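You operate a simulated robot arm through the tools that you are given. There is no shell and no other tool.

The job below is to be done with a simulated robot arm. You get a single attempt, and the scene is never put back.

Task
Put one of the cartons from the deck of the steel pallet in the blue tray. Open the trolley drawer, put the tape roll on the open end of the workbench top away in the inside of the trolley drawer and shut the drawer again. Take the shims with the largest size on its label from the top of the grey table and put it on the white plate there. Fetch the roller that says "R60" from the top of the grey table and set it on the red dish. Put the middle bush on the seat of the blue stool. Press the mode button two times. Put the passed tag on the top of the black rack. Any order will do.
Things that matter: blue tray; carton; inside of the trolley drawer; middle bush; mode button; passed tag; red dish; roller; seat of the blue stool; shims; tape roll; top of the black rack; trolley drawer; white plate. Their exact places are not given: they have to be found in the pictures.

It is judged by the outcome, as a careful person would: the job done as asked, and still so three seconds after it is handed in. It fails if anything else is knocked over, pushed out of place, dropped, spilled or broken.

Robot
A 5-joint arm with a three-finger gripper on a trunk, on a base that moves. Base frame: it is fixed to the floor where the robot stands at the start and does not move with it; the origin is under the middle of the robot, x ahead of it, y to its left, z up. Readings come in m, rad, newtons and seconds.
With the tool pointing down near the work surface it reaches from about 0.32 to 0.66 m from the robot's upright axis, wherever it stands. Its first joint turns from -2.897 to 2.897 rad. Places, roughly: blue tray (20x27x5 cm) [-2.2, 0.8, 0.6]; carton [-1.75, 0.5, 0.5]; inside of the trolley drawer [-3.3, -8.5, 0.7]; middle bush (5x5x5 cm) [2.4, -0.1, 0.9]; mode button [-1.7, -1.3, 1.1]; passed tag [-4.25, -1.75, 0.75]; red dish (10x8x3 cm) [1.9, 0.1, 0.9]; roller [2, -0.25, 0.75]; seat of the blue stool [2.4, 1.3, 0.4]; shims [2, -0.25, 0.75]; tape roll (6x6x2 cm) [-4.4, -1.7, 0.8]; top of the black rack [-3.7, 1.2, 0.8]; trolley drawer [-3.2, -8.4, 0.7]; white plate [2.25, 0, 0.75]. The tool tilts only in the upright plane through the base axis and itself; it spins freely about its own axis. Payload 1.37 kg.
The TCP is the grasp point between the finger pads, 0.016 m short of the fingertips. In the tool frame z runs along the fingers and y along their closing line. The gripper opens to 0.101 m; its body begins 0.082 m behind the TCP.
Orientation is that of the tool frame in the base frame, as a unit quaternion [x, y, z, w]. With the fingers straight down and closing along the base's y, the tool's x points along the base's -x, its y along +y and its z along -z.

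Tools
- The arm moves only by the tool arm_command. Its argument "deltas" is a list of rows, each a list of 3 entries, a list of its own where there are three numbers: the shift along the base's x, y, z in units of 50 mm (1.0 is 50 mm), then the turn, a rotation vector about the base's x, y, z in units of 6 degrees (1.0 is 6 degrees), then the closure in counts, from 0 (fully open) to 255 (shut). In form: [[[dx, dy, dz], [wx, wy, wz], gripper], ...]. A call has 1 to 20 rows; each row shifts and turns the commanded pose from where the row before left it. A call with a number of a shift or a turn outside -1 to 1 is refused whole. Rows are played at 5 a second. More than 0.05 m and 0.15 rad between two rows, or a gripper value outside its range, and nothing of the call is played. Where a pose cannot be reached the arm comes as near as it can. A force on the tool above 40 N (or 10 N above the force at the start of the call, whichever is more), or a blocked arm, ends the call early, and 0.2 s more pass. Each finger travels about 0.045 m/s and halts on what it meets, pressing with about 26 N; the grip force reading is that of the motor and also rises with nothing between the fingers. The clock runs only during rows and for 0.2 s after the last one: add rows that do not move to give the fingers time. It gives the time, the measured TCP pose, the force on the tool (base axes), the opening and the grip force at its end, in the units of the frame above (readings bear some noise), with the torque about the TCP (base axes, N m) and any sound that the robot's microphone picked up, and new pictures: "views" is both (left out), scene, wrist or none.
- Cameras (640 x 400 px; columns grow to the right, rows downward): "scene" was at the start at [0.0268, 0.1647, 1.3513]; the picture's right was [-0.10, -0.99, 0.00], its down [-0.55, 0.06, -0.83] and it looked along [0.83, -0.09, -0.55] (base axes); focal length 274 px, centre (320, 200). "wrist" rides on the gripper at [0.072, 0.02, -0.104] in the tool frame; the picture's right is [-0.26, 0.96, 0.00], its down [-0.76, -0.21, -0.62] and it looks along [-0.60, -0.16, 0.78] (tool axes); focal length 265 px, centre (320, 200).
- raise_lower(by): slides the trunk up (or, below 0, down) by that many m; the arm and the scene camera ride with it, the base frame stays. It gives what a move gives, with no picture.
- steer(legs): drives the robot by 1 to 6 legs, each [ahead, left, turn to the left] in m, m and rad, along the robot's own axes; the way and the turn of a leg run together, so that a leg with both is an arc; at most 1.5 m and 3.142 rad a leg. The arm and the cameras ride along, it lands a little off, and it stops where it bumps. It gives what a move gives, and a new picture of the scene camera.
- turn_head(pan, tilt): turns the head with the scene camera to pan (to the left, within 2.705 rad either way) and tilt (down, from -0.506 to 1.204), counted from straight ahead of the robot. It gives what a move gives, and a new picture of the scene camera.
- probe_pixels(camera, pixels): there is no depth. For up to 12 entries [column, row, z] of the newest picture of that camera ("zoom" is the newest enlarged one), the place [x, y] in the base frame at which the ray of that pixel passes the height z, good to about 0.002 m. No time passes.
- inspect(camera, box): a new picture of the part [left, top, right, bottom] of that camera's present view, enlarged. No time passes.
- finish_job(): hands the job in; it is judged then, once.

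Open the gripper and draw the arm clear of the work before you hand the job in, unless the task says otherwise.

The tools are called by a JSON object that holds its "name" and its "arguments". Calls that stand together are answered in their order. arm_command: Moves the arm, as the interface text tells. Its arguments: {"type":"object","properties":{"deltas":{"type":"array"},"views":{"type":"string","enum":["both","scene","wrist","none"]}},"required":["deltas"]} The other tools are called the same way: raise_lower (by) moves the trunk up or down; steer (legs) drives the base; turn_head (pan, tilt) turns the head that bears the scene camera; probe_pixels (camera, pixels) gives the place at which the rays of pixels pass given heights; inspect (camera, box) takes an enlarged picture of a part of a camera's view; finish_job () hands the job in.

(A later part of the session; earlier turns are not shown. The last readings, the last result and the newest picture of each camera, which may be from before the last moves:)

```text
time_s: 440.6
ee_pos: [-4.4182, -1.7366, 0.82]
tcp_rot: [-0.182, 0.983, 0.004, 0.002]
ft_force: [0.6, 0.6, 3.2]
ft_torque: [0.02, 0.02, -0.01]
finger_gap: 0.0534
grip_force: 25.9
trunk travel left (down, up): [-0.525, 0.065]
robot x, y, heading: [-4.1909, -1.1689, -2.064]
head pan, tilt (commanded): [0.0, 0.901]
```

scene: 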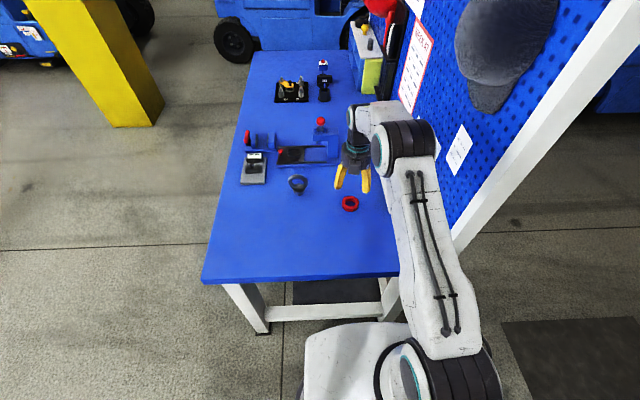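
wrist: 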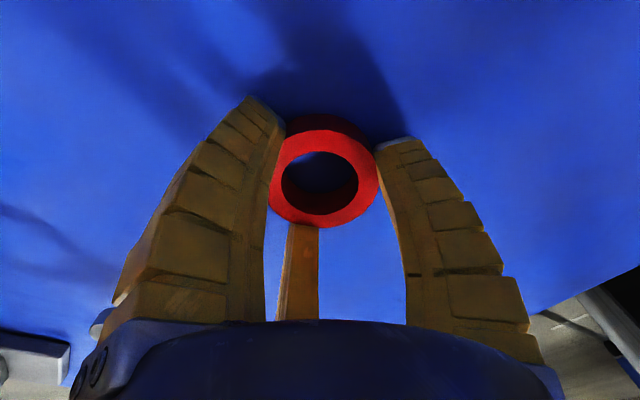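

Gripped (gap 0.053). I lift slowly and check.

{"name": "arm_command", "arguments": {"deltas": [[[0, 0, 0.03], [0, 0, 0], 255], [[0, 0, 0.03], [0, 0, 0], 255], [[0, 0, 0.06], [0, 0, 0], 255], [[0, 0, 0.1], [0, 0, 0], 255], [[0, 0, 0.2], [0, 0, 0], 255], [[0, 0, 0.3], [0, 0, 0], 255], [[0, 0, 0.3], [0, 0, 0], 255], [[0, 0, 0], [0, 0, 0], 255]], "views": "wrist"}}

```text
time_s: 442.4
ee_pos: [-4.4172, -1.7365, 0.8711]
tcp_rot: [-0.181, 0.983, 0.004, 0.003]
ft_force: [0.0, -0.2, -0.4]
ft_torque: [0.01, 0.02, -0.03]
finger_gap: 0.0523
grip_force: 25.8
trunk travel left (down, up): [-0.525, 0.065]
robot x, y, heading: [-4.1899, -1.1698, -2.066]
head pan, tilt (commanded): [0.0, 0.901]
```

wrist: 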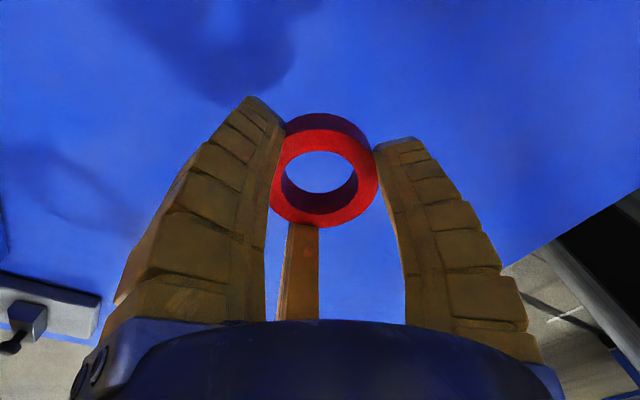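

The tape roll is held. I draw the hand in and up, back away from the bench and head south toward the trolley.

{"name": "arm_command", "arguments": {"deltas": [[[0.3, 0.75, 0.3], [0, 0, 0], 255], [[0.3, 0.75, 0.4], [0, 0, 0], 255], [[0.3, 0.75, 0.4], [0, 0, 0], 255], [[0.15, 0.4, 0.4], [0, 0, 0], 255], [[0, 0, 0.4], [0, 0, 0], 255]], "views": "none"}}

{"name": "steer", "arguments": {"legs": [[-0.45, 0, 0], [0, 0.7, 0]]}}

{"name": "turn_head", "arguments": {"pan": 0.55, "tilt": 0.2}}

```text
time_s: 443.6
ee_pos: [-4.3666, -1.6035, 0.9658]
tcp_rot: [-0.182, 0.983, 0.003, 0.002]
ft_force: [0.2, 0.7, 0.2]
ft_torque: [-0.03, -0.01, -0.01]
finger_gap: 0.0522
grip_force: 26.3
trunk travel left (down, up): [-0.525, 0.065]
robot x, y, heading: [-4.1871, -1.1724, -2.062]
head pan, tilt (commanded): [0.0, 0.901]
```

```text
time_s: 449.8
ee_pos: [-3.5455, -1.5301, 0.966]
tcp_rot: [-0.178, 0.984, 0.004, 0.001]
ft_force: [0.3, 0.1, -0.4]
ft_torque: [0.02, 0.01, 0.01]
finger_gap: 0.0523
grip_force: 26.0
trunk travel left (down, up): [-0.525, 0.065]
robot x, y, heading: [-3.3664, -1.0972, -2.072]
head pan, tilt (commanded): [0.0, 0.901]
```

scene: 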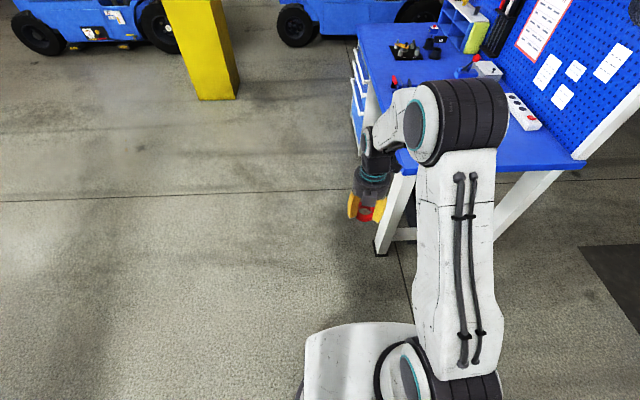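

```text
time_s: 450.8
ee_pos: [-3.5462, -1.5304, 0.9663]
tcp_rot: [-0.179, 0.984, 0.003, 0.002]
ft_force: [-0.1, 0.2, -0.7]
ft_torque: [0.03, 0.02, -0.02]
finger_gap: 0.0522
grip_force: 26.0
trunk travel left (down, up): [-0.525, 0.065]
robot x, y, heading: [-3.3631, -1.0982, -2.07]
head pan, tilt (commanded): [0.55, 0.201]
```

scene: 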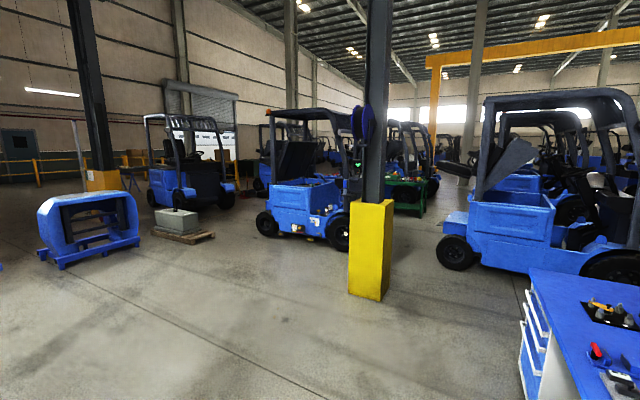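

The trolley must be behind the blue forklift with the open hood. I turn to face south and drive in stages to the gap on its left.

{"name": "steer", "arguments": {"legs": [[0, 0, 0.5], [1.35, 0.55, 0], [1.35, 0.6, 0]]}}

{"name": "turn_head", "arguments": {"pan": 0.0, "tilt": 0.25}}

```text
time_s: 466.6
ee_pos: [-2.1008, -4.2822, 0.9665]
tcp_rot: [-0.423, 0.906, 0.004, 0.0]
ft_force: [0.5, 0.0, -0.8]
ft_torque: [0.02, 0.0, -0.02]
finger_gap: 0.0523
grip_force: 25.7
trunk travel left (down, up): [-0.525, 0.065]
robot x, y, heading: [-2.1602, -3.8142, -1.555]
head pan, tilt (commanded): [0.55, 0.201]
```

scene: 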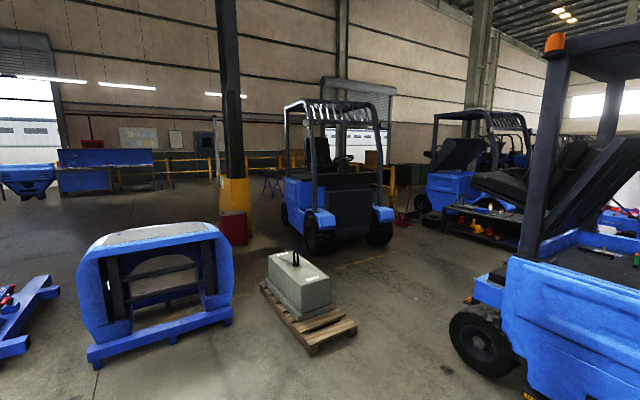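

```text
time_s: 467.6
ee_pos: [-2.101, -4.2818, 0.9662]
tcp_rot: [-0.424, 0.906, 0.004, 0.001]
ft_force: [0.1, 0.1, -0.6]
ft_torque: [-0.01, 0.01, -0.02]
finger_gap: 0.0526
grip_force: 26.4
trunk travel left (down, up): [-0.525, 0.065]
robot x, y, heading: [-2.1605, -3.8202, -1.556]
head pan, tilt (commanded): [0.0, 0.25]
```

scene: 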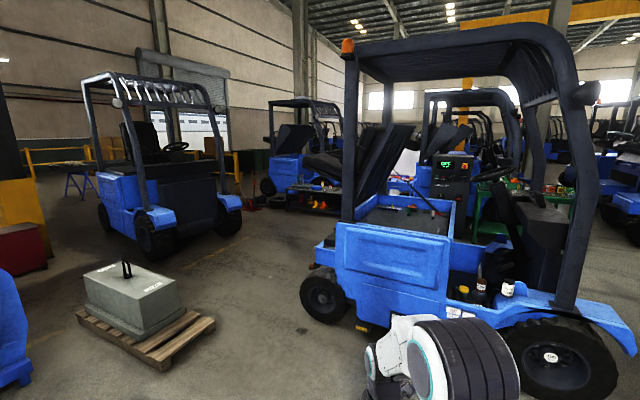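

I see a narrow gap between the pallet and the blue forklift. I probe its limits on the floor, and the dark cart further back at (310, 205).

{"name": "probe_pixels", "arguments": {"camera": "scene", "pixels": [[215, 322, 0.05], [163, 370, 0.05], [190, 305, 0.05], [322, 322, 0.0], [300, 300, 0.1], [312, 240, 0.4], [330, 215, 0.0], [250, 208, 0.0], [155, 258, 0.0], [230, 235, 0.0], [76, 318, 0.05]]}}

{"name": "inspect", "arguments": {"camera": "scene", "box": [240, 140, 400, 240]}}

```text
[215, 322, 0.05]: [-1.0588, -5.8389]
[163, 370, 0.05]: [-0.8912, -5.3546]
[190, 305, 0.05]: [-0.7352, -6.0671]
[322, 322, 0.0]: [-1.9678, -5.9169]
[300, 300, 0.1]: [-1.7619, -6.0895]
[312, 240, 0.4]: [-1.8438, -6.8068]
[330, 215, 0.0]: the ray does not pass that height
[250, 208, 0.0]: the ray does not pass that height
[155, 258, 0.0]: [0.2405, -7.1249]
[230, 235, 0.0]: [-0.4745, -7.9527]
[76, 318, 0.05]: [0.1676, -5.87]
```

```text
4.00 times, centred on (320, 190) of scene
```

zoom: 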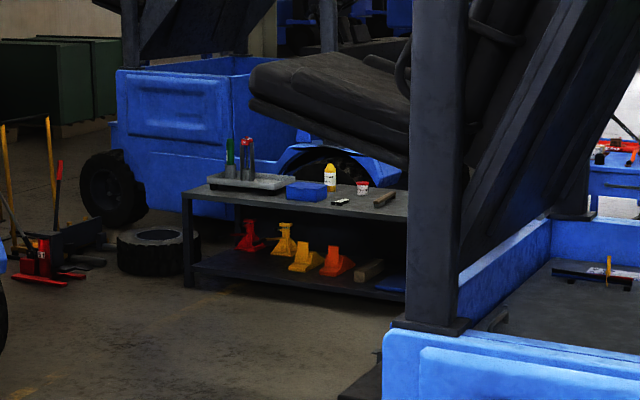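

The blue trolley with red tools on top shows behind the forklift at about (395, 180). The gap is about 0.70 m wide between the pallet corner [-1.06, -5.84] and the wheel [-1.76, -6.09]; I drive to its entrance first.

{"name": "steer", "arguments": {"legs": [[0.75, 0.365, 0], [0.7, 0.37, 0]]}}

{"name": "turn_head", "arguments": {"pan": 0.0, "tilt": 0.8}}

```text
time_s: 475.8
ee_pos: [-1.3415, -5.7058, 0.9659]
tcp_rot: [-0.424, 0.906, 0.005, 0.001]
ft_force: [-0.1, -0.2, 0.2]
ft_torque: [0.05, -0.03, 0.01]
finger_gap: 0.0524
grip_force: 25.7
trunk travel left (down, up): [-0.525, 0.065]
robot x, y, heading: [-1.3986, -5.2449, -1.55]
head pan, tilt (commanded): [0.0, 0.25]
```

scene: 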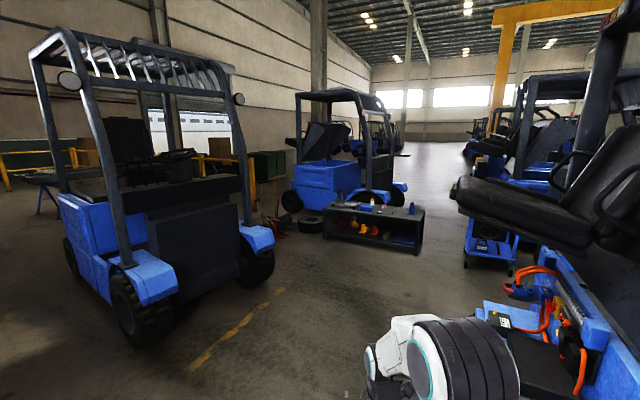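

```text
time_s: 476.8
ee_pos: [-1.3416, -5.7061, 0.9655]
tcp_rot: [-0.425, 0.905, 0.005, 0.001]
ft_force: [0.1, -0.5, -1.3]
ft_torque: [0.01, 0.01, 0.0]
finger_gap: 0.0526
grip_force: 25.8
trunk travel left (down, up): [-0.525, 0.065]
robot x, y, heading: [-1.3983, -5.2389, -1.554]
head pan, tilt (commanded): [0.0, 0.799]
```

scene: 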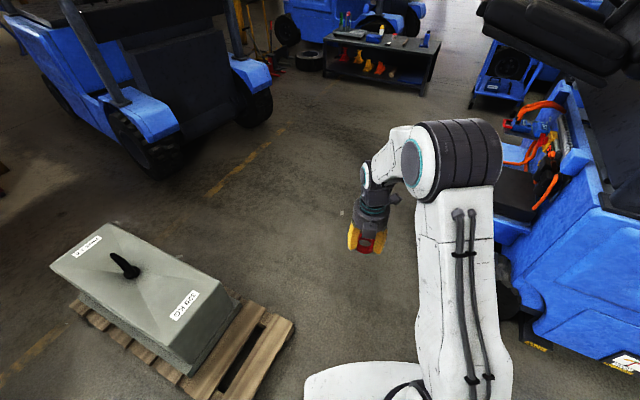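

I probe the pallet corner and the forklift's nearest parts again from here.

{"name": "probe_pixels", "arguments": {"camera": "scene", "pixels": [[293, 322, 0.1], [293, 325, 0.0], [262, 308, 0.1], [516, 312, 0.1], [520, 318, 0.2], [548, 345, 0.15], [500, 250, 0.3], [505, 105, 0.0], [470, 100, 0.05]]}}

{"name": "inspect", "arguments": {"camera": "scene", "box": [440, 0, 600, 120]}}

```text
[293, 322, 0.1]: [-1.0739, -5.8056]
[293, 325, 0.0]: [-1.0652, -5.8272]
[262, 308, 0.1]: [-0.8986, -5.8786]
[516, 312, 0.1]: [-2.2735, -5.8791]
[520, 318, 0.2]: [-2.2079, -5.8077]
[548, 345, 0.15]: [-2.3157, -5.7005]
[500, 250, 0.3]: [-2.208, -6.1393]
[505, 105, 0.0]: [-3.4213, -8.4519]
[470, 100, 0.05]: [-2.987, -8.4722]
```

```text
3.33 times, centred on (520, 60) of scene
```

zoom: 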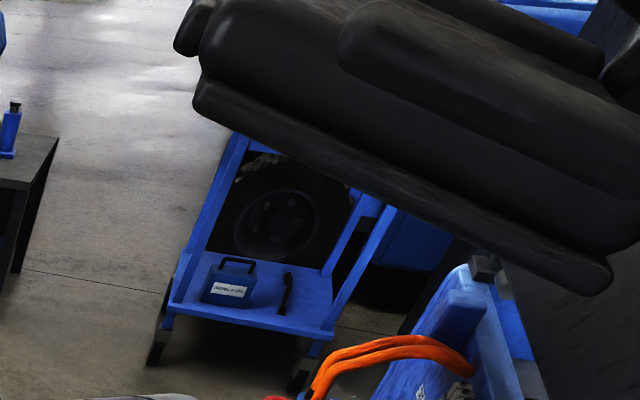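

The gap is really about 1.1 m, and the blue trolley stands at about [-3.2, -8.45]. I drive through to about [-1.6, -6.7] and look at it.

{"name": "steer", "arguments": {"legs": [[1.45, -0.2, 0]]}}

{"name": "turn_head", "arguments": {"pan": -0.7, "tilt": 0.4}}

{"name": "inspect", "arguments": {"camera": "scene", "box": [240, 100, 440, 300]}}

```text
time_s: 480.6
ee_pos: [-1.4283, -6.3646, 0.966]
tcp_rot: [-0.42, 0.907, 0.005, 0.001]
ft_force: [0.5, -0.2, -0.7]
ft_torque: [-0.05, 0.06, 0.02]
finger_gap: 0.0527
grip_force: 26.0
trunk travel left (down, up): [-0.525, 0.065]
robot x, y, heading: [-1.4841, -5.9011, -1.565]
head pan, tilt (commanded): [0.0, 0.799]
stopped in leg 1: the robot was blocked; the commanded pose is now the measured one
```

scene: 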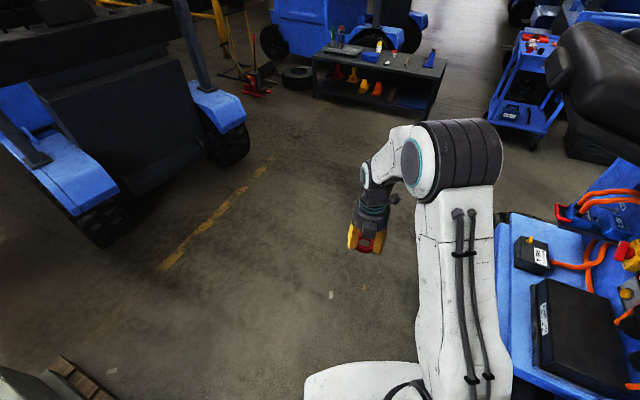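

```text
time_s: 481.7
ee_pos: [-1.4296, -6.3649, 0.9658]
tcp_rot: [-0.42, 0.908, 0.004, 0.001]
ft_force: [-0.4, -0.3, -0.4]
ft_torque: [0.0, -0.01, -0.01]
finger_gap: 0.0525
grip_force: 26.0
trunk travel left (down, up): [-0.525, 0.065]
robot x, y, heading: [-1.4814, -5.8985, -1.565]
head pan, tilt (commanded): [-0.7, 0.4]
```

scene: 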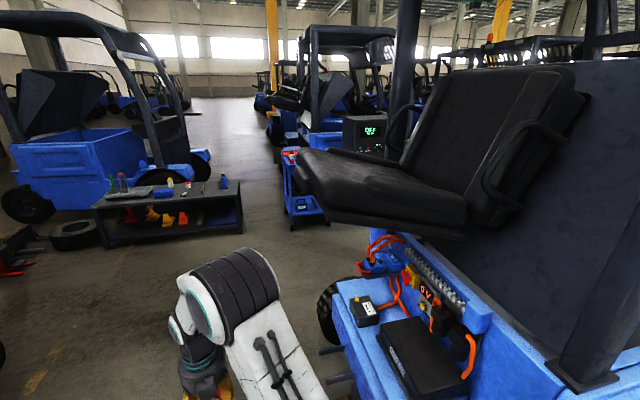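

```text
2.00 times, centred on (340, 200) of scene
```

zoom: 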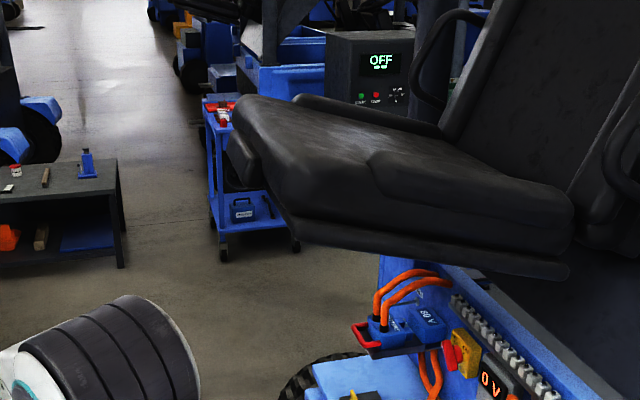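

The base was blocked at [-1.48, -5.90], touching the forklift's side. I look down to the right to see what it met.

{"name": "turn_head", "arguments": {"pan": -1.2, "tilt": 1.1}}

{"name": "turn_head", "arguments": {"pan": 0.6, "tilt": 1.1}}

```text
time_s: 482.8
ee_pos: [-1.4287, -6.3637, 0.9657]
tcp_rot: [-0.42, 0.908, 0.005, 0.001]
ft_force: [-0.8, -0.3, -1.0]
ft_torque: [0.0, -0.04, 0.0]
finger_gap: 0.0526
grip_force: 26.3
trunk travel left (down, up): [-0.525, 0.065]
robot x, y, heading: [-1.4823, -5.8997, -1.562]
head pan, tilt (commanded): [-1.201, 1.1]
```

scene: 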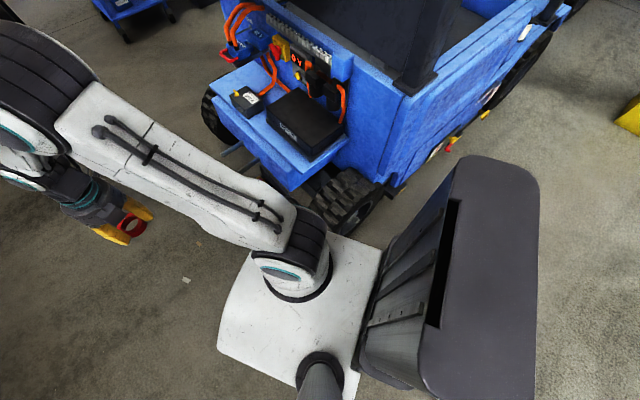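

```text
time_s: 484.6
ee_pos: [-1.4294, -6.3648, 0.9669]
tcp_rot: [-0.42, 0.908, 0.005, 0.002]
ft_force: [0.2, 0.9, -0.1]
ft_torque: [0.0, 0.0, 0.01]
finger_gap: 0.0522
grip_force: 26.4
trunk travel left (down, up): [-0.525, 0.065]
robot x, y, heading: [-1.4846, -5.8967, -1.567]
head pan, tilt (commanded): [0.6, 1.1]
```

scene: 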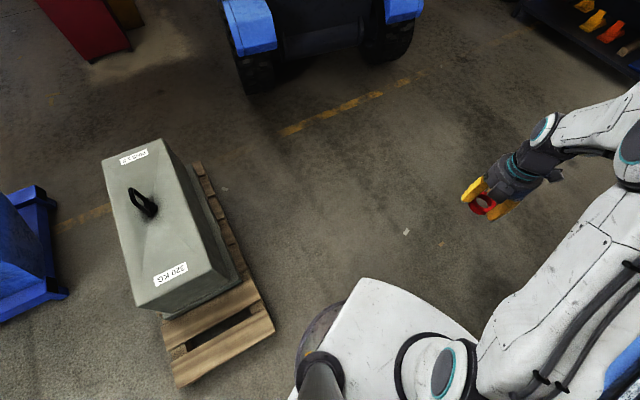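

It was the forklift's wheel, and nothing loose was touched. I shift left 7 cm to the middle of the gap and continue straight ahead.

{"name": "steer", "arguments": {"legs": [[0, 0.07, 0], [0.7, 0.02, 0], [0.5, 0, 0]]}}

{"name": "turn_head", "arguments": {"pan": -0.7, "tilt": 0.5}}

```text
time_s: 491.6
ee_pos: [-1.3377, -7.5749, 0.9659]
tcp_rot: [-0.418, 0.908, 0.005, 0.002]
ft_force: [0.4, -0.2, 0.2]
ft_torque: [-0.01, -0.01, 0.01]
finger_gap: 0.0522
grip_force: 26.1
trunk travel left (down, up): [-0.525, 0.065]
robot x, y, heading: [-1.3856, -7.1095, -1.568]
head pan, tilt (commanded): [0.6, 1.1]
```

scene: 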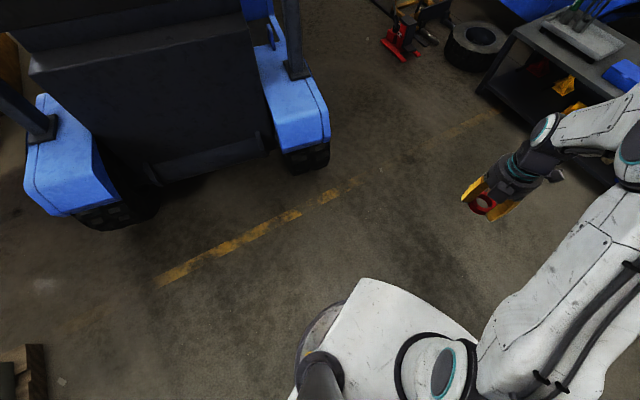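

```text
time_s: 493.1
ee_pos: [-1.3393, -7.5762, 0.9661]
tcp_rot: [-0.417, 0.909, 0.005, 0.002]
ft_force: [0.1, -0.1, -1.0]
ft_torque: [0.02, 0.01, -0.01]
finger_gap: 0.0524
grip_force: 26.1
trunk travel left (down, up): [-0.525, 0.065]
robot x, y, heading: [-1.3918, -7.1065, -1.568]
head pan, tilt (commanded): [-0.7, 0.499]
```

scene: 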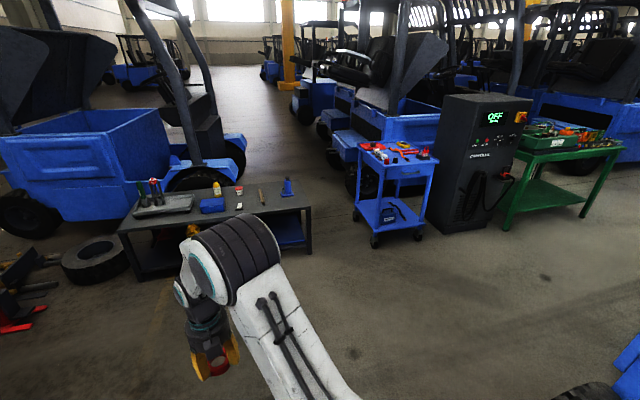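

The blue trolley on casters is in full view at (393, 190), beside the charger cabinet. I enlarge it.

{"name": "inspect", "arguments": {"camera": "scene", "box": [340, 125, 450, 255]}}

{"name": "probe_pixels", "arguments": {"camera": "scene", "pixels": [[358, 148, 0.8], [438, 160, 0.8], [372, 243, 0.0], [417, 238, 0.0], [358, 217, 0.0], [385, 170, 0.7]]}}

```text
3.08 times, centred on (395, 190) of scene
```

zoom: 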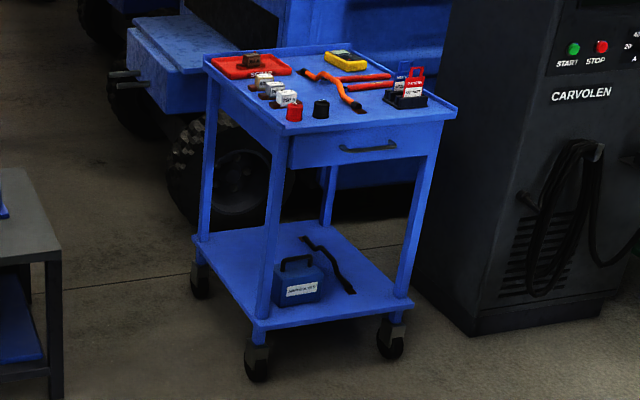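

```text
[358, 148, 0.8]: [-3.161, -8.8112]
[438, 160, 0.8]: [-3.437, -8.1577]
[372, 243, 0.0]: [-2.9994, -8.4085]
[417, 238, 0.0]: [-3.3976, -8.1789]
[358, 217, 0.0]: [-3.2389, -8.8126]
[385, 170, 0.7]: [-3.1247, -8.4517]
```

The drawer is on the trolley's front with a black bow handle. Since I need the hand free to open it, I look for a free spot to set the tape down for a moment: the low grey table at left. I probe and enlarge it.

{"name": "probe_pixels", "arguments": {"camera": "scene", "pixels": [[308, 252, 0.0], [311, 209, 0.45], [311, 209, 0.5], [311, 209, 0.55], [118, 231, 0.5], [265, 200, 0.5], [300, 192, 0.5]]}}

{"name": "inspect", "arguments": {"camera": "scene", "box": [100, 150, 340, 290]}}

```text
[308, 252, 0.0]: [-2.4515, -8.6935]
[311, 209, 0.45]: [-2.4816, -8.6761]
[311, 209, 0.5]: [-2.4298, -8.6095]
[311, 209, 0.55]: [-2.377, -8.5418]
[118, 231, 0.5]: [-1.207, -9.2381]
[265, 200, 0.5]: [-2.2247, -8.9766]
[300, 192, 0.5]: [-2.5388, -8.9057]
```

```text
2.67 times, centred on (220, 220) of scene
```

zoom: 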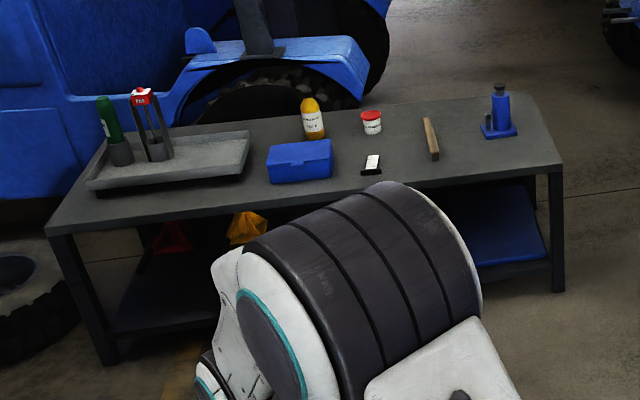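

The low grey table (top z ≈ 0.47) has a free spot near its front-right corner, around [-2.37, -8.77]. I drive to stand about 0.5 m in front of it.

{"name": "steer", "arguments": {"legs": [[1.18, -0.775, 0]]}}

{"name": "turn_head", "arguments": {"pan": -0.1, "tilt": 1.0}}

```text
time_s: 500.1
ee_pos: [-2.1281, -8.7492, 0.9659]
tcp_rot: [-0.415, 0.91, 0.004, 0.002]
ft_force: [-0.9, -0.1, -0.7]
ft_torque: [0.0, -0.02, 0.01]
finger_gap: 0.0524
grip_force: 26.4
trunk travel left (down, up): [-0.525, 0.065]
robot x, y, heading: [-2.1766, -8.2798, -1.578]
head pan, tilt (commanded): [-0.7, 0.499]
```

scene: 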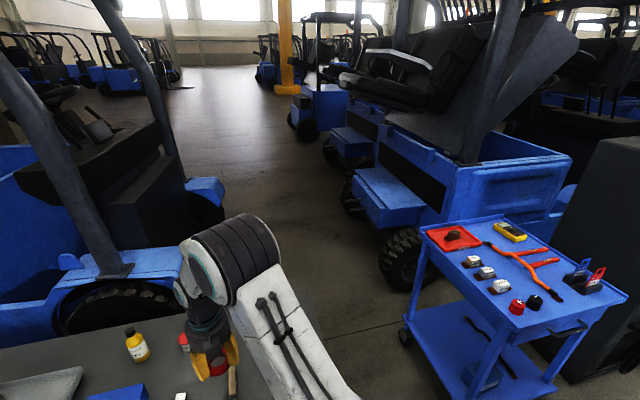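

```text
time_s: 501.1
ee_pos: [-2.1289, -8.7485, 0.9653]
tcp_rot: [-0.415, 0.91, 0.005, 0.002]
ft_force: [0.0, 0.0, -0.8]
ft_torque: [-0.02, 0.01, 0.0]
finger_gap: 0.0525
grip_force: 25.9
trunk travel left (down, up): [-0.525, 0.065]
robot x, y, heading: [-2.1776, -8.2809, -1.578]
head pan, tilt (commanded): [-0.099, 1.0]
```

scene: 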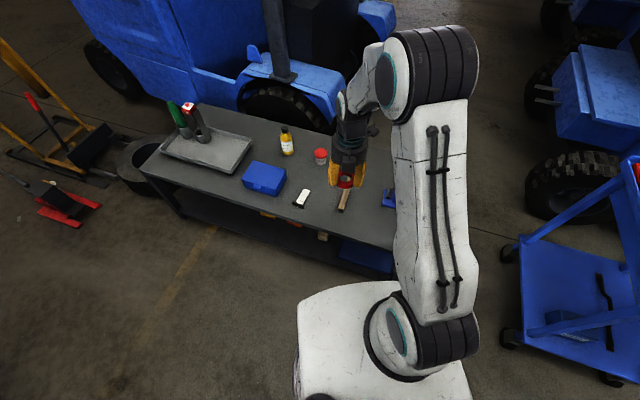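

I move the tape over toward the free corner area, lower the trunk 0.3 m and look with the wrist camera.

{"name": "arm_command", "arguments": {"deltas": [[[-0.94, -0.1, 0], [0, 0, 0], 255], [[-0.94, -0.1, 0], [0, 0, 0], 255], [[-0.94, -0.1, 0], [0, 0, 0], 255], [[-0.94, -0.1, 0], [0, 0, 0], 255], [[-0.94, -0.1, 0], [0, 0, 0], 255]], "views": "none"}}

{"name": "raise_lower", "arguments": {"by": -0.28}}

{"name": "arm_command", "arguments": {"deltas": [[[0, 0, 0], [0, 0, 0], 255]], "views": "both"}}

```text
time_s: 502.3
ee_pos: [-2.3634, -8.7727, 0.9664]
tcp_rot: [-0.414, 0.91, 0.002, 0.003]
ft_force: [0.7, -0.3, -1.1]
ft_torque: [-0.03, -0.01, -0.01]
finger_gap: 0.0522
grip_force: 26.1
trunk travel left (down, up): [-0.525, 0.065]
robot x, y, heading: [-2.1773, -8.2824, -1.576]
head pan, tilt (commanded): [-0.099, 1.0]
```

```text
time_s: 505.1
ee_pos: [-2.3636, -8.7734, 0.6855]
tcp_rot: [-0.415, 0.91, 0.002, 0.003]
ft_force: [0.3, 0.6, -0.6]
ft_torque: [-0.02, 0.0, -0.01]
finger_gap: 0.0521
grip_force: 25.8
trunk travel left (down, up): [-0.245, 0.345]
robot x, y, heading: [-2.1752, -8.2855, -1.578]
head pan, tilt (commanded): [-0.099, 1.0]
```

```text
time_s: 505.5
ee_pos: [-2.3637, -8.7744, 0.6862]
tcp_rot: [-0.415, 0.91, 0.002, 0.002]
ft_force: [0.5, -0.5, -0.3]
ft_torque: [0.01, 0.0, -0.04]
finger_gap: 0.0522
grip_force: 25.4
trunk travel left (down, up): [-0.245, 0.345]
robot x, y, heading: [-2.1762, -8.2875, -1.577]
head pan, tilt (commanded): [-0.099, 1.0]
```

scene: 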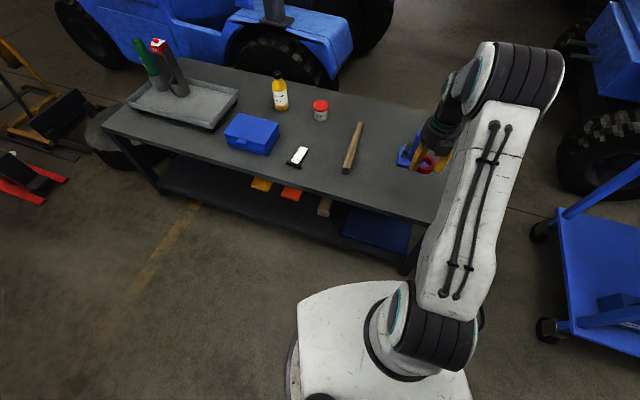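
wrist: 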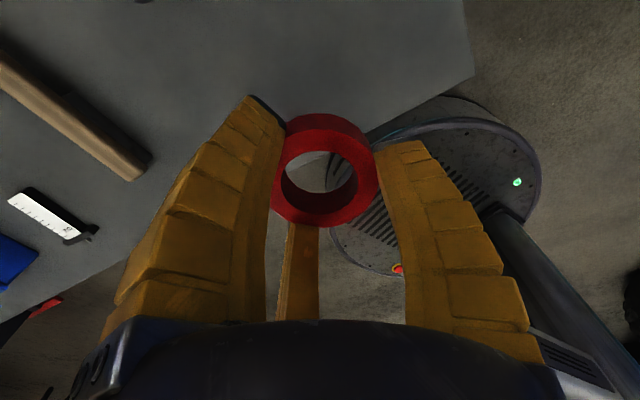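

The spot below looks free in the wrist view. I probe the blue jack at (408, 158) and the wooden piece in the scene view to be sure of the clearance.

{"name": "probe_pixels", "arguments": {"camera": "scene", "pixels": [[408, 163, 0.47], [402, 160, 0.47], [414, 165, 0.47], [348, 172, 0.47], [440, 222, 0.47]]}}

{"name": "probe_pixels", "arguments": {"camera": "wrist", "pixels": [[320, 75, 0.47], [475, 75, 0.47], [320, 5, 0.47], [140, 165, 0.48], [390, 130, 0.47]]}}

{"name": "inspect", "arguments": {"camera": "scene", "box": [330, 100, 480, 230]}}

```text
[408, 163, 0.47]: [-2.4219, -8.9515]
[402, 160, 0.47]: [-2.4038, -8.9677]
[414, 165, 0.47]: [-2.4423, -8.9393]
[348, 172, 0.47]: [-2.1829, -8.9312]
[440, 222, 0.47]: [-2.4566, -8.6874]
```

```text
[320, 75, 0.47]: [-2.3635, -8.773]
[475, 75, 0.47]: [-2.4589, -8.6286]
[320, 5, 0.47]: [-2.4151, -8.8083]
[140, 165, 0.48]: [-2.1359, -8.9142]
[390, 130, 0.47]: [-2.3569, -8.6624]
```

```text
3.08 times, centred on (405, 165) of scene
```

zoom: 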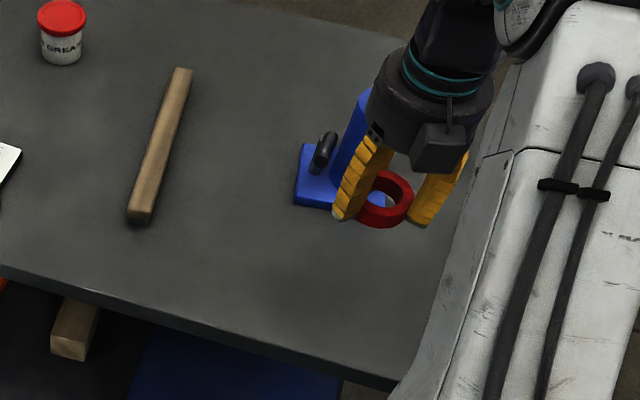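

The jack is 0.19 m away, enough room. I lower the tape toward the table.

{"name": "arm_command", "arguments": {"deltas": [[[0, 0.2, -0.6], [0, 0, 0], 255], [[0, 0.1, -0.8], [0, 0, 0], 255], [[0, 0, -0.8], [0, 0, 0], 255], [[0, 0, -0.8], [0, 0, 0], 255], [[0, 0, -0.4], [0, 0, 0], 255], [[0, 0, 0], [0, 0, 0], 255]], "views": "wrist"}}

```text
time_s: 506.9
ee_pos: [-2.364, -8.7586, 0.52]
tcp_rot: [-0.414, 0.91, 0.002, 0.001]
ft_force: [2.0, 4.7, 25.1]
ft_torque: [0.13, -0.23, 0.02]
finger_gap: 0.0552
grip_force: 26.1
trunk travel left (down, up): [-0.245, 0.345]
robot x, y, heading: [-2.1772, -8.2829, -1.581]
head pan, tilt (commanded): [-0.099, 1.0]
```

wrist: 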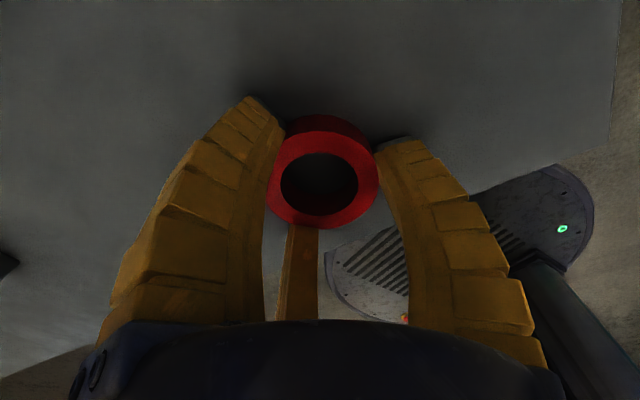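

The table top is at about 0.50: contact with 25 N. I ease up 3 mm, open, and rise.

{"name": "arm_command", "arguments": {"deltas": [[[0, 0, 0.06], [0, 0, 0], 255], [[0, 0, 0.02], [0, 0, 0], 140], [[0, 0, 0], [0, 0, 0], 80], [[0, 0, 0], [0, 0, 0], 70], [[0, 0, 0.2], [0, 0, 0], 70], [[0, 0, 0.6], [0, 0, 0], 70], [[0, 0, 0.9], [0, 0, 0], 40], [[0, 0, 0.9], [0, 0, 0], 0]], "views": "wrist"}}

```text
time_s: 508.7
ee_pos: [-2.3624, -8.76, 0.651]
tcp_rot: [-0.415, 0.91, 0.002, 0.003]
ft_force: [0.2, 0.0, 0.2]
ft_torque: [-0.01, -0.01, 0.03]
finger_gap: 0.1006
grip_force: 0.0
trunk travel left (down, up): [-0.245, 0.345]
robot x, y, heading: [-2.1719, -8.282, -1.574]
head pan, tilt (commanded): [-0.099, 1.0]
```

wrist: 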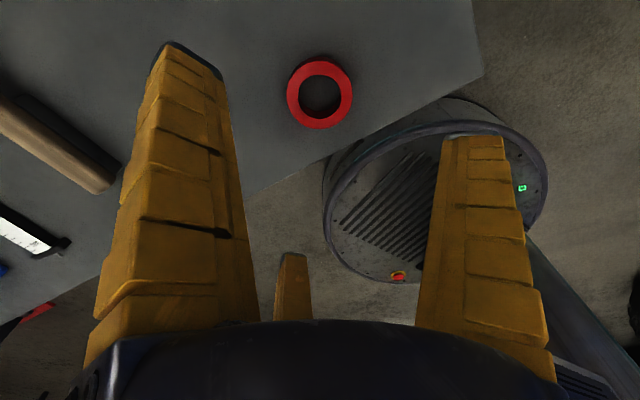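

The tape lies flat on the low table at [-2.362, -8.76]. I now move in front of the trolley's drawer, about 0.75 m from it, and face it.

{"name": "steer", "arguments": {"legs": [[-0.655, -0.6, 0], [0, 0, -0.53]]}}

{"name": "turn_head", "arguments": {"pan": 0.0, "tilt": 0.6}}

```text
time_s: 514.8
ee_pos: [-3.1663, -7.9622, 0.6509]
tcp_rot: [-0.172, 0.985, 0.001, 0.002]
ft_force: [0.3, 0.3, 0.4]
ft_torque: [0.02, -0.01, -0.01]
finger_gap: 0.1006
grip_force: 0.1
trunk travel left (down, up): [-0.245, 0.345]
robot x, y, heading: [-2.772, -7.6378, -2.086]
head pan, tilt (commanded): [-0.099, 1.0]
```

scene: 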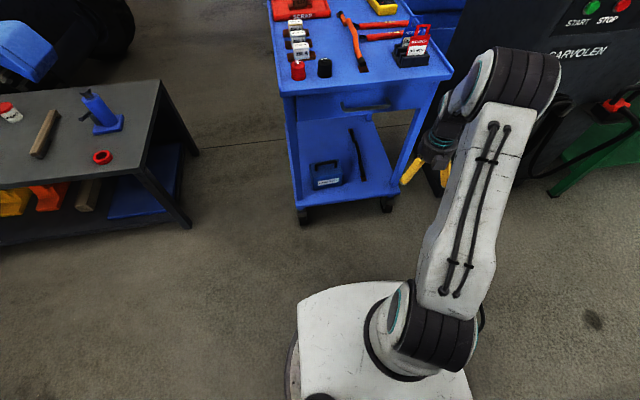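

```text
time_s: 515.7
ee_pos: [-3.1652, -7.9615, 0.6502]
tcp_rot: [-0.172, 0.985, 0.001, 0.004]
ft_force: [-0.4, 0.2, 0.5]
ft_torque: [0.01, 0.01, -0.01]
finger_gap: 0.1006
grip_force: 0.1
trunk travel left (down, up): [-0.245, 0.345]
robot x, y, heading: [-2.774, -7.6354, -2.085]
head pan, tilt (commanded): [0.0, 0.6]
```

scene: 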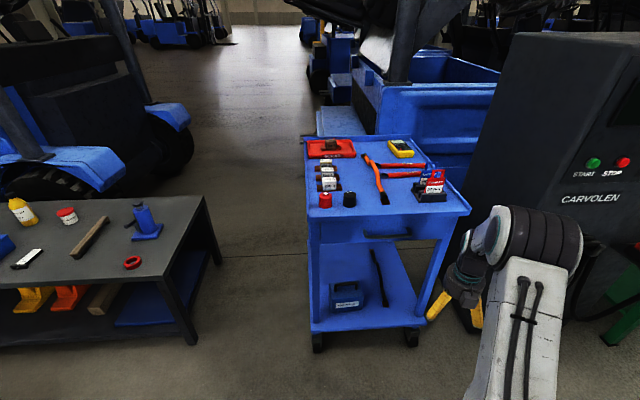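

The drawer front faces me now with its handle at (388, 237). I enlarge it.

{"name": "inspect", "arguments": {"camera": "scene", "box": [300, 170, 480, 290]}}

{"name": "inspect", "arguments": {"camera": "scene", "box": [350, 215, 430, 260]}}

```text
3.33 times, centred on (390, 230) of scene
```

zoom: 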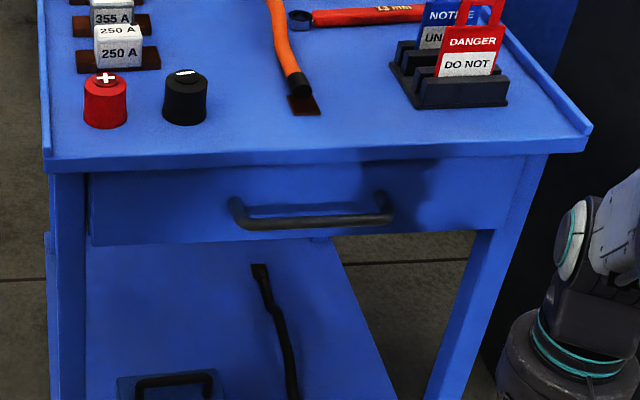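

```text
8.00 times, centred on (390, 238) of scene
```

zoom: 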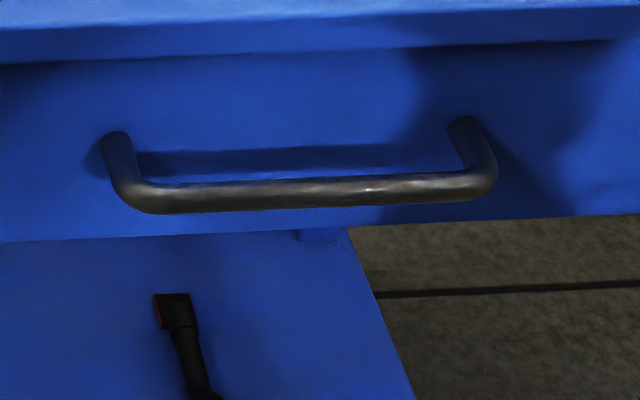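

The handle is a bow about 12 cm wide standing off ~4 cm. I probe it and the trolley top's front corners at several heights.

{"name": "probe_pixels", "arguments": {"camera": "scene", "pixels": [[390, 237.4, 0.65], [390, 237.4, 0.7], [390, 237.4, 0.75], [362, 236, 0.7], [410, 235, 0.7], [306, 218, 0.8], [469, 213, 0.8], [306, 218, 0.75], [469, 213, 0.75], [318, 350, 0.0], [411, 343, 0.0]]}}

```text
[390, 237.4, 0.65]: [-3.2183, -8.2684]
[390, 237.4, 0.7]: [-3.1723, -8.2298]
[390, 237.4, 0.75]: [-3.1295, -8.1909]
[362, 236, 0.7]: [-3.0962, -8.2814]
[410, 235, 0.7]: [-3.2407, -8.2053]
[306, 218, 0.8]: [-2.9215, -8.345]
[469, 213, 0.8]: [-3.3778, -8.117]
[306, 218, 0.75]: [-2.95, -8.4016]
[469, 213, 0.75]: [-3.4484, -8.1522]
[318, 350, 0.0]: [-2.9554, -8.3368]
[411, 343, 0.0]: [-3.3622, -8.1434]
```

The handle rod is about [-3.145, -8.207, 0.73] and the drawer opens along 63.5°. I align the base with it at about 0.72 m and turn slightly to face it squarely.

{"name": "steer", "arguments": {"legs": [[-0.04, -0.078, 0], [0, 0, 0.05]]}}

{"name": "raise_lower", "arguments": {"by": 0.1}}

```text
time_s: 517.2
ee_pos: [-3.1976, -7.9083, 0.6515]
tcp_rot: [-0.195, 0.981, 0.001, 0.004]
ft_force: [0.8, -0.1, -0.6]
ft_torque: [-0.01, -0.01, 0.0]
finger_gap: 0.1008
grip_force: 0.0
trunk travel left (down, up): [-0.245, 0.345]
robot x, y, heading: [-2.8177, -7.5633, -2.03]
head pan, tilt (commanded): [0.0, 0.6]
```

scene: 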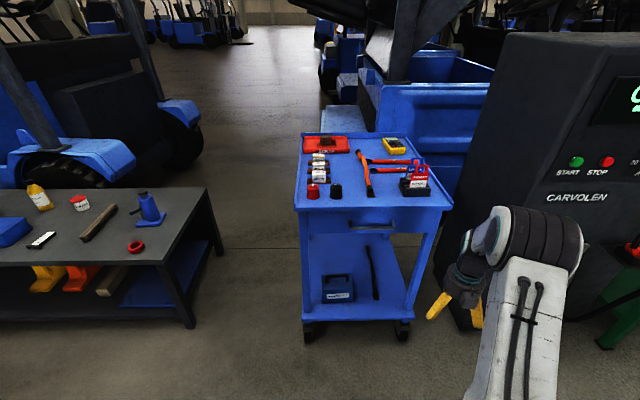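

```text
time_s: 518.5
ee_pos: [-3.196, -7.9092, 0.7506]
tcp_rot: [-0.195, 0.981, 0.002, 0.003]
ft_force: [0.1, -0.5, 0.5]
ft_torque: [0.01, -0.03, 0.01]
finger_gap: 0.1003
grip_force: 0.0
trunk travel left (down, up): [-0.345, 0.245]
robot x, y, heading: [-2.816, -7.5617, -2.031]
head pan, tilt (commanded): [0.0, 0.6]
```

Aligned at [-2.816, -7.562] facing 243.6°. I raise the hand, swing it in front of the handle and yaw it by -49° so the thumb will be underneath after tilting.

{"name": "arm_command", "arguments": {"deltas": [[[0, 0, 0.8], [0, 0, -0.9], 0], [[0, 0, 0.8], [0, 0, -0.9], 0], [[0, 0, 0.8], [0, 0, -0.9], 0], [[0, 0, 0.8], [0, 0, -0.9], 0], [[0, 0, 0.8], [0, 0, -0.9], 0], [[0.484, -0.686, 0], [0, 0, -0.9], 0], [[0.484, -0.686, 0], [0, 0, -0.9], 0], [[0.484, -0.686, 0], [0, 0, -0.9], 0], [[0.484, -0.686, 0], [0, 0, -0.9], 0], [[0.484, -0.686, 0], [0, 0, 0], 0], [[0, 0, 0], [0, 0, 0], 0]], "views": "both"}}

```text
time_s: 520.9
ee_pos: [-3.0761, -8.0779, 0.9509]
tcp_rot: [0.225, 0.974, 0.001, 0.001]
ft_force: [0.5, 0.3, 0.6]
ft_torque: [0.02, 0.03, 0.02]
finger_gap: 0.1006
grip_force: 0.0
trunk travel left (down, up): [-0.345, 0.245]
robot x, y, heading: [-2.8197, -7.5662, -2.039]
head pan, tilt (commanded): [0.0, 0.6]
```

scene: 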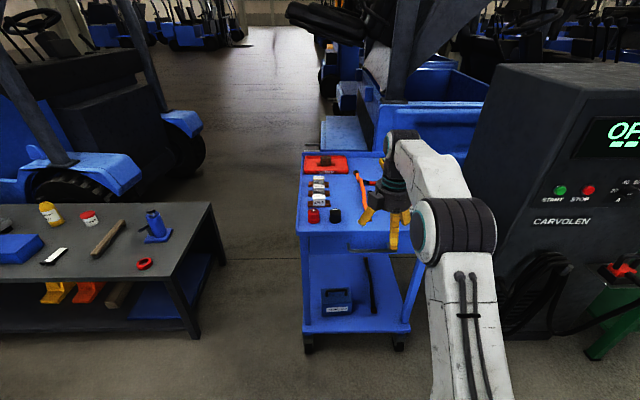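
wrist: 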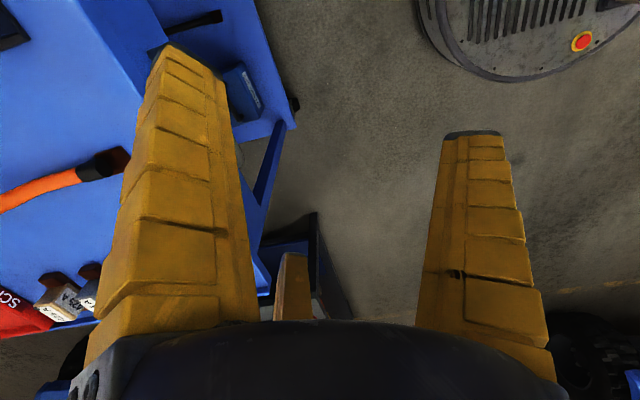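

The hand is in front of the handle with the thumb toward me. I tilt the tool outward by 78° about this TCP point.

{"name": "arm_command", "arguments": {"deltas": [[[0, 0, 0], [-0.895, 0.447, 0], 60], [[0, 0, 0], [-0.895, 0.447, 0], 110], [[0, 0, 0], [-0.895, 0.447, 0], 110], [[0, 0, 0], [-0.895, 0.447, 0], 110], [[0, 0, 0], [-0.895, 0.447, 0], 110], [[0, 0, 0], [-0.895, 0.447, 0], 110], [[0, 0, 0], [-0.895, 0.447, 0], 110], [[0, 0, 0], [-0.895, 0.447, 0], 110], [[0, 0, 0], [-0.895, 0.447, 0], 110], [[0, 0, 0], [-0.895, 0.447, 0], 110], [[0, 0, 0], [-0.895, 0.447, 0], 110], [[0, 0, 0], [-0.895, 0.447, 0], 110], [[0, 0, 0], [-0.895, 0.447, 0], 110]], "views": "both"}}

```text
time_s: 523.7
ee_pos: [-3.0758, -8.0799, 0.9505]
tcp_rot: [0.174, 0.757, -0.612, -0.146]
ft_force: [0.0, -0.4, 0.0]
ft_torque: [0.01, 0.03, 0.0]
finger_gap: 0.0609
grip_force: 2.0
trunk travel left (down, up): [-0.345, 0.245]
robot x, y, heading: [-2.8201, -7.5651, -2.037]
head pan, tilt (commanded): [0.0, 0.6]
```

scene: 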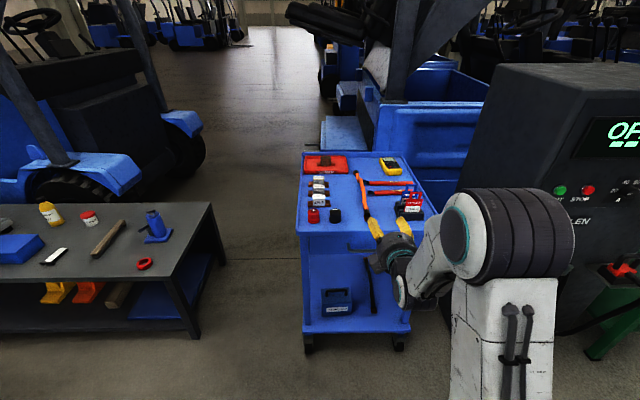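
wrist: 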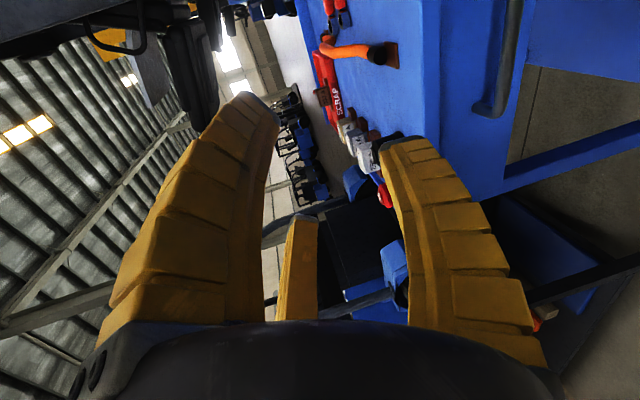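

The tool is tilted 78° and the wrist camera sees the handle at the upper right (505, 60). I probe points on the rod for candidate heights.

{"name": "probe_pixels", "arguments": {"camera": "wrist", "pixels": [[513, 20, 0.7], [513, 20, 0.72], [513, 20, 0.74], [500, 90, 0.7], [500, 90, 0.72], [500, 90, 0.74], [478, 108, 0.73], [435, 30, 0.78], [435, 150, 0.78]]}}

{"name": "inspect", "arguments": {"camera": "wrist", "box": [400, 0, 600, 140]}}

```text
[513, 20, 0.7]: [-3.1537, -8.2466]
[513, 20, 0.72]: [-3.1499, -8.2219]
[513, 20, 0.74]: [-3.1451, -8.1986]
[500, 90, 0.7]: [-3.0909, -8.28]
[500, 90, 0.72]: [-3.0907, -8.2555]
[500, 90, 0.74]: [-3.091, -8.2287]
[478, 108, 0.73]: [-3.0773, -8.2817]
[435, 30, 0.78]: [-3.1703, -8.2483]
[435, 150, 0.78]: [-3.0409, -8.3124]
```

```text
2.86 times, centred on (500, 70) of wrist
```

zoom: 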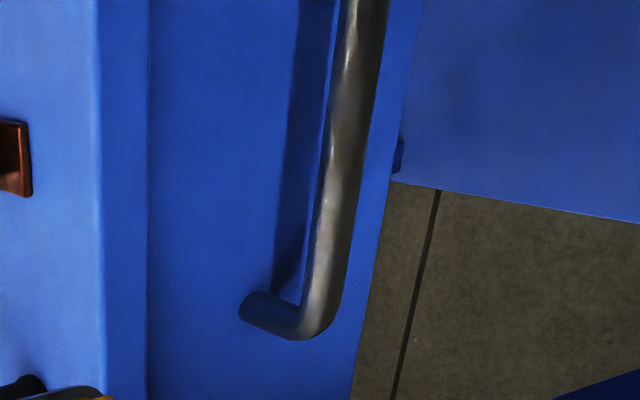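

The two rays are nearly parallel, so I lower the hand to z ≈ 0.78 in front of the handle to view it at its own level.

{"name": "arm_command", "arguments": {"deltas": [[[0, 0, -0.85], [0, 0, 0], 110], [[0, 0, -0.85], [0, 0, 0], 110], [[0, 0, -0.85], [0, 0, 0], 110], [[0, 0, -0.85], [0, 0, 0], 110], [[0, 0, 0], [0, 0, 0], 110]], "views": "both"}}

```text
time_s: 524.9
ee_pos: [-3.077, -8.0825, 0.7821]
tcp_rot: [0.175, 0.758, -0.611, -0.146]
ft_force: [0.3, -0.3, 0.6]
ft_torque: [0.01, 0.02, 0.01]
finger_gap: 0.0609
grip_force: 2.5
trunk travel left (down, up): [-0.345, 0.245]
robot x, y, heading: [-2.8184, -7.5622, -2.038]
head pan, tilt (commanded): [0.0, 0.6]
```

scene: 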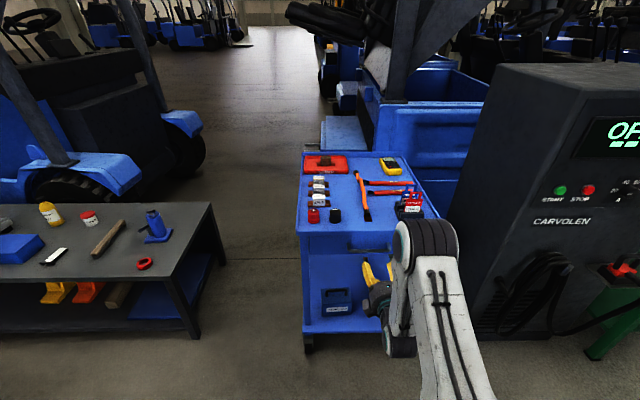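
wrist: 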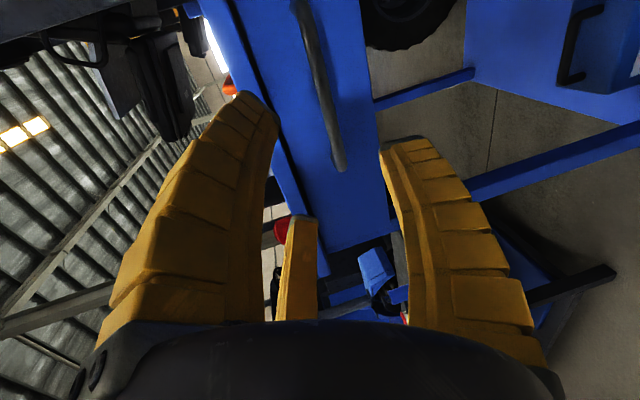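

The rod now lies between the upper fingers and the thumb, almost on the tool axis. I advance 0.10 m along the tool axis and look.

{"name": "arm_command", "arguments": {"deltas": [[[-0.217, -0.438, -0.103], [0, 0, 0], 110], [[-0.217, -0.438, -0.103], [0, 0, 0], 110], [[-0.217, -0.438, -0.103], [0, 0, 0], 110], [[-0.217, -0.438, -0.103], [0, 0, 0], 110], [[0, 0, 0], [0, 0, 0], 110]], "views": "both"}}

{"name": "inspect", "arguments": {"camera": "scene", "box": [300, 200, 440, 320]}}

```text
time_s: 526.1
ee_pos: [-3.1198, -8.1699, 0.7612]
tcp_rot: [0.173, 0.758, -0.612, -0.146]
ft_force: [-0.1, 0.4, -0.1]
ft_torque: [-0.03, -0.03, 0.01]
finger_gap: 0.0611
grip_force: 2.9
trunk travel left (down, up): [-0.345, 0.245]
robot x, y, heading: [-2.8186, -7.5666, -2.032]
head pan, tilt (commanded): [0.0, 0.6]
```

scene: 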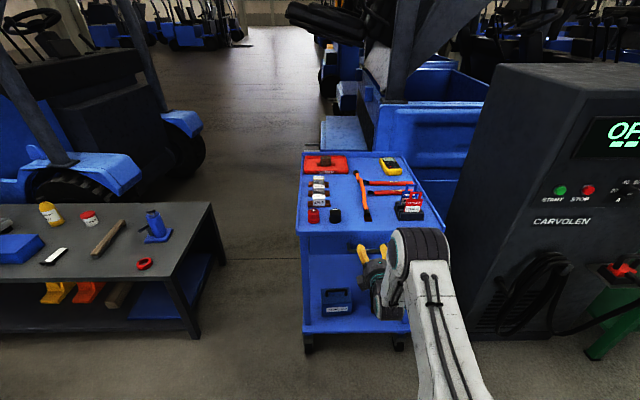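
wrist: 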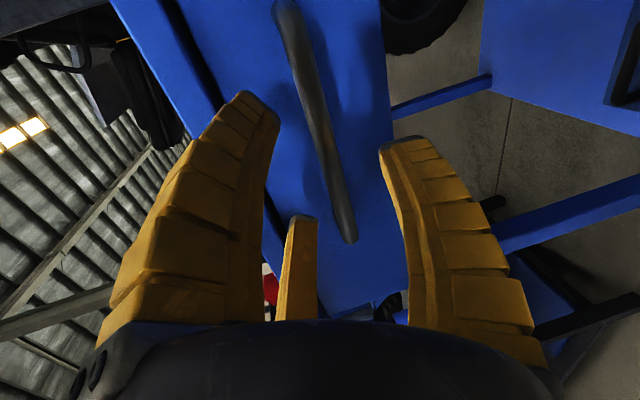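

```text
3.33 times, centred on (370, 260) of scene
```

zoom: 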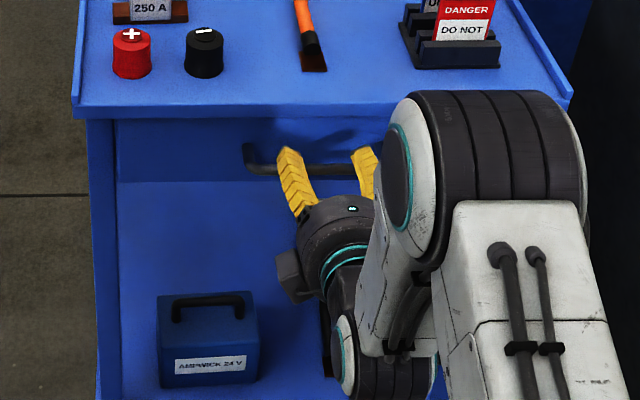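

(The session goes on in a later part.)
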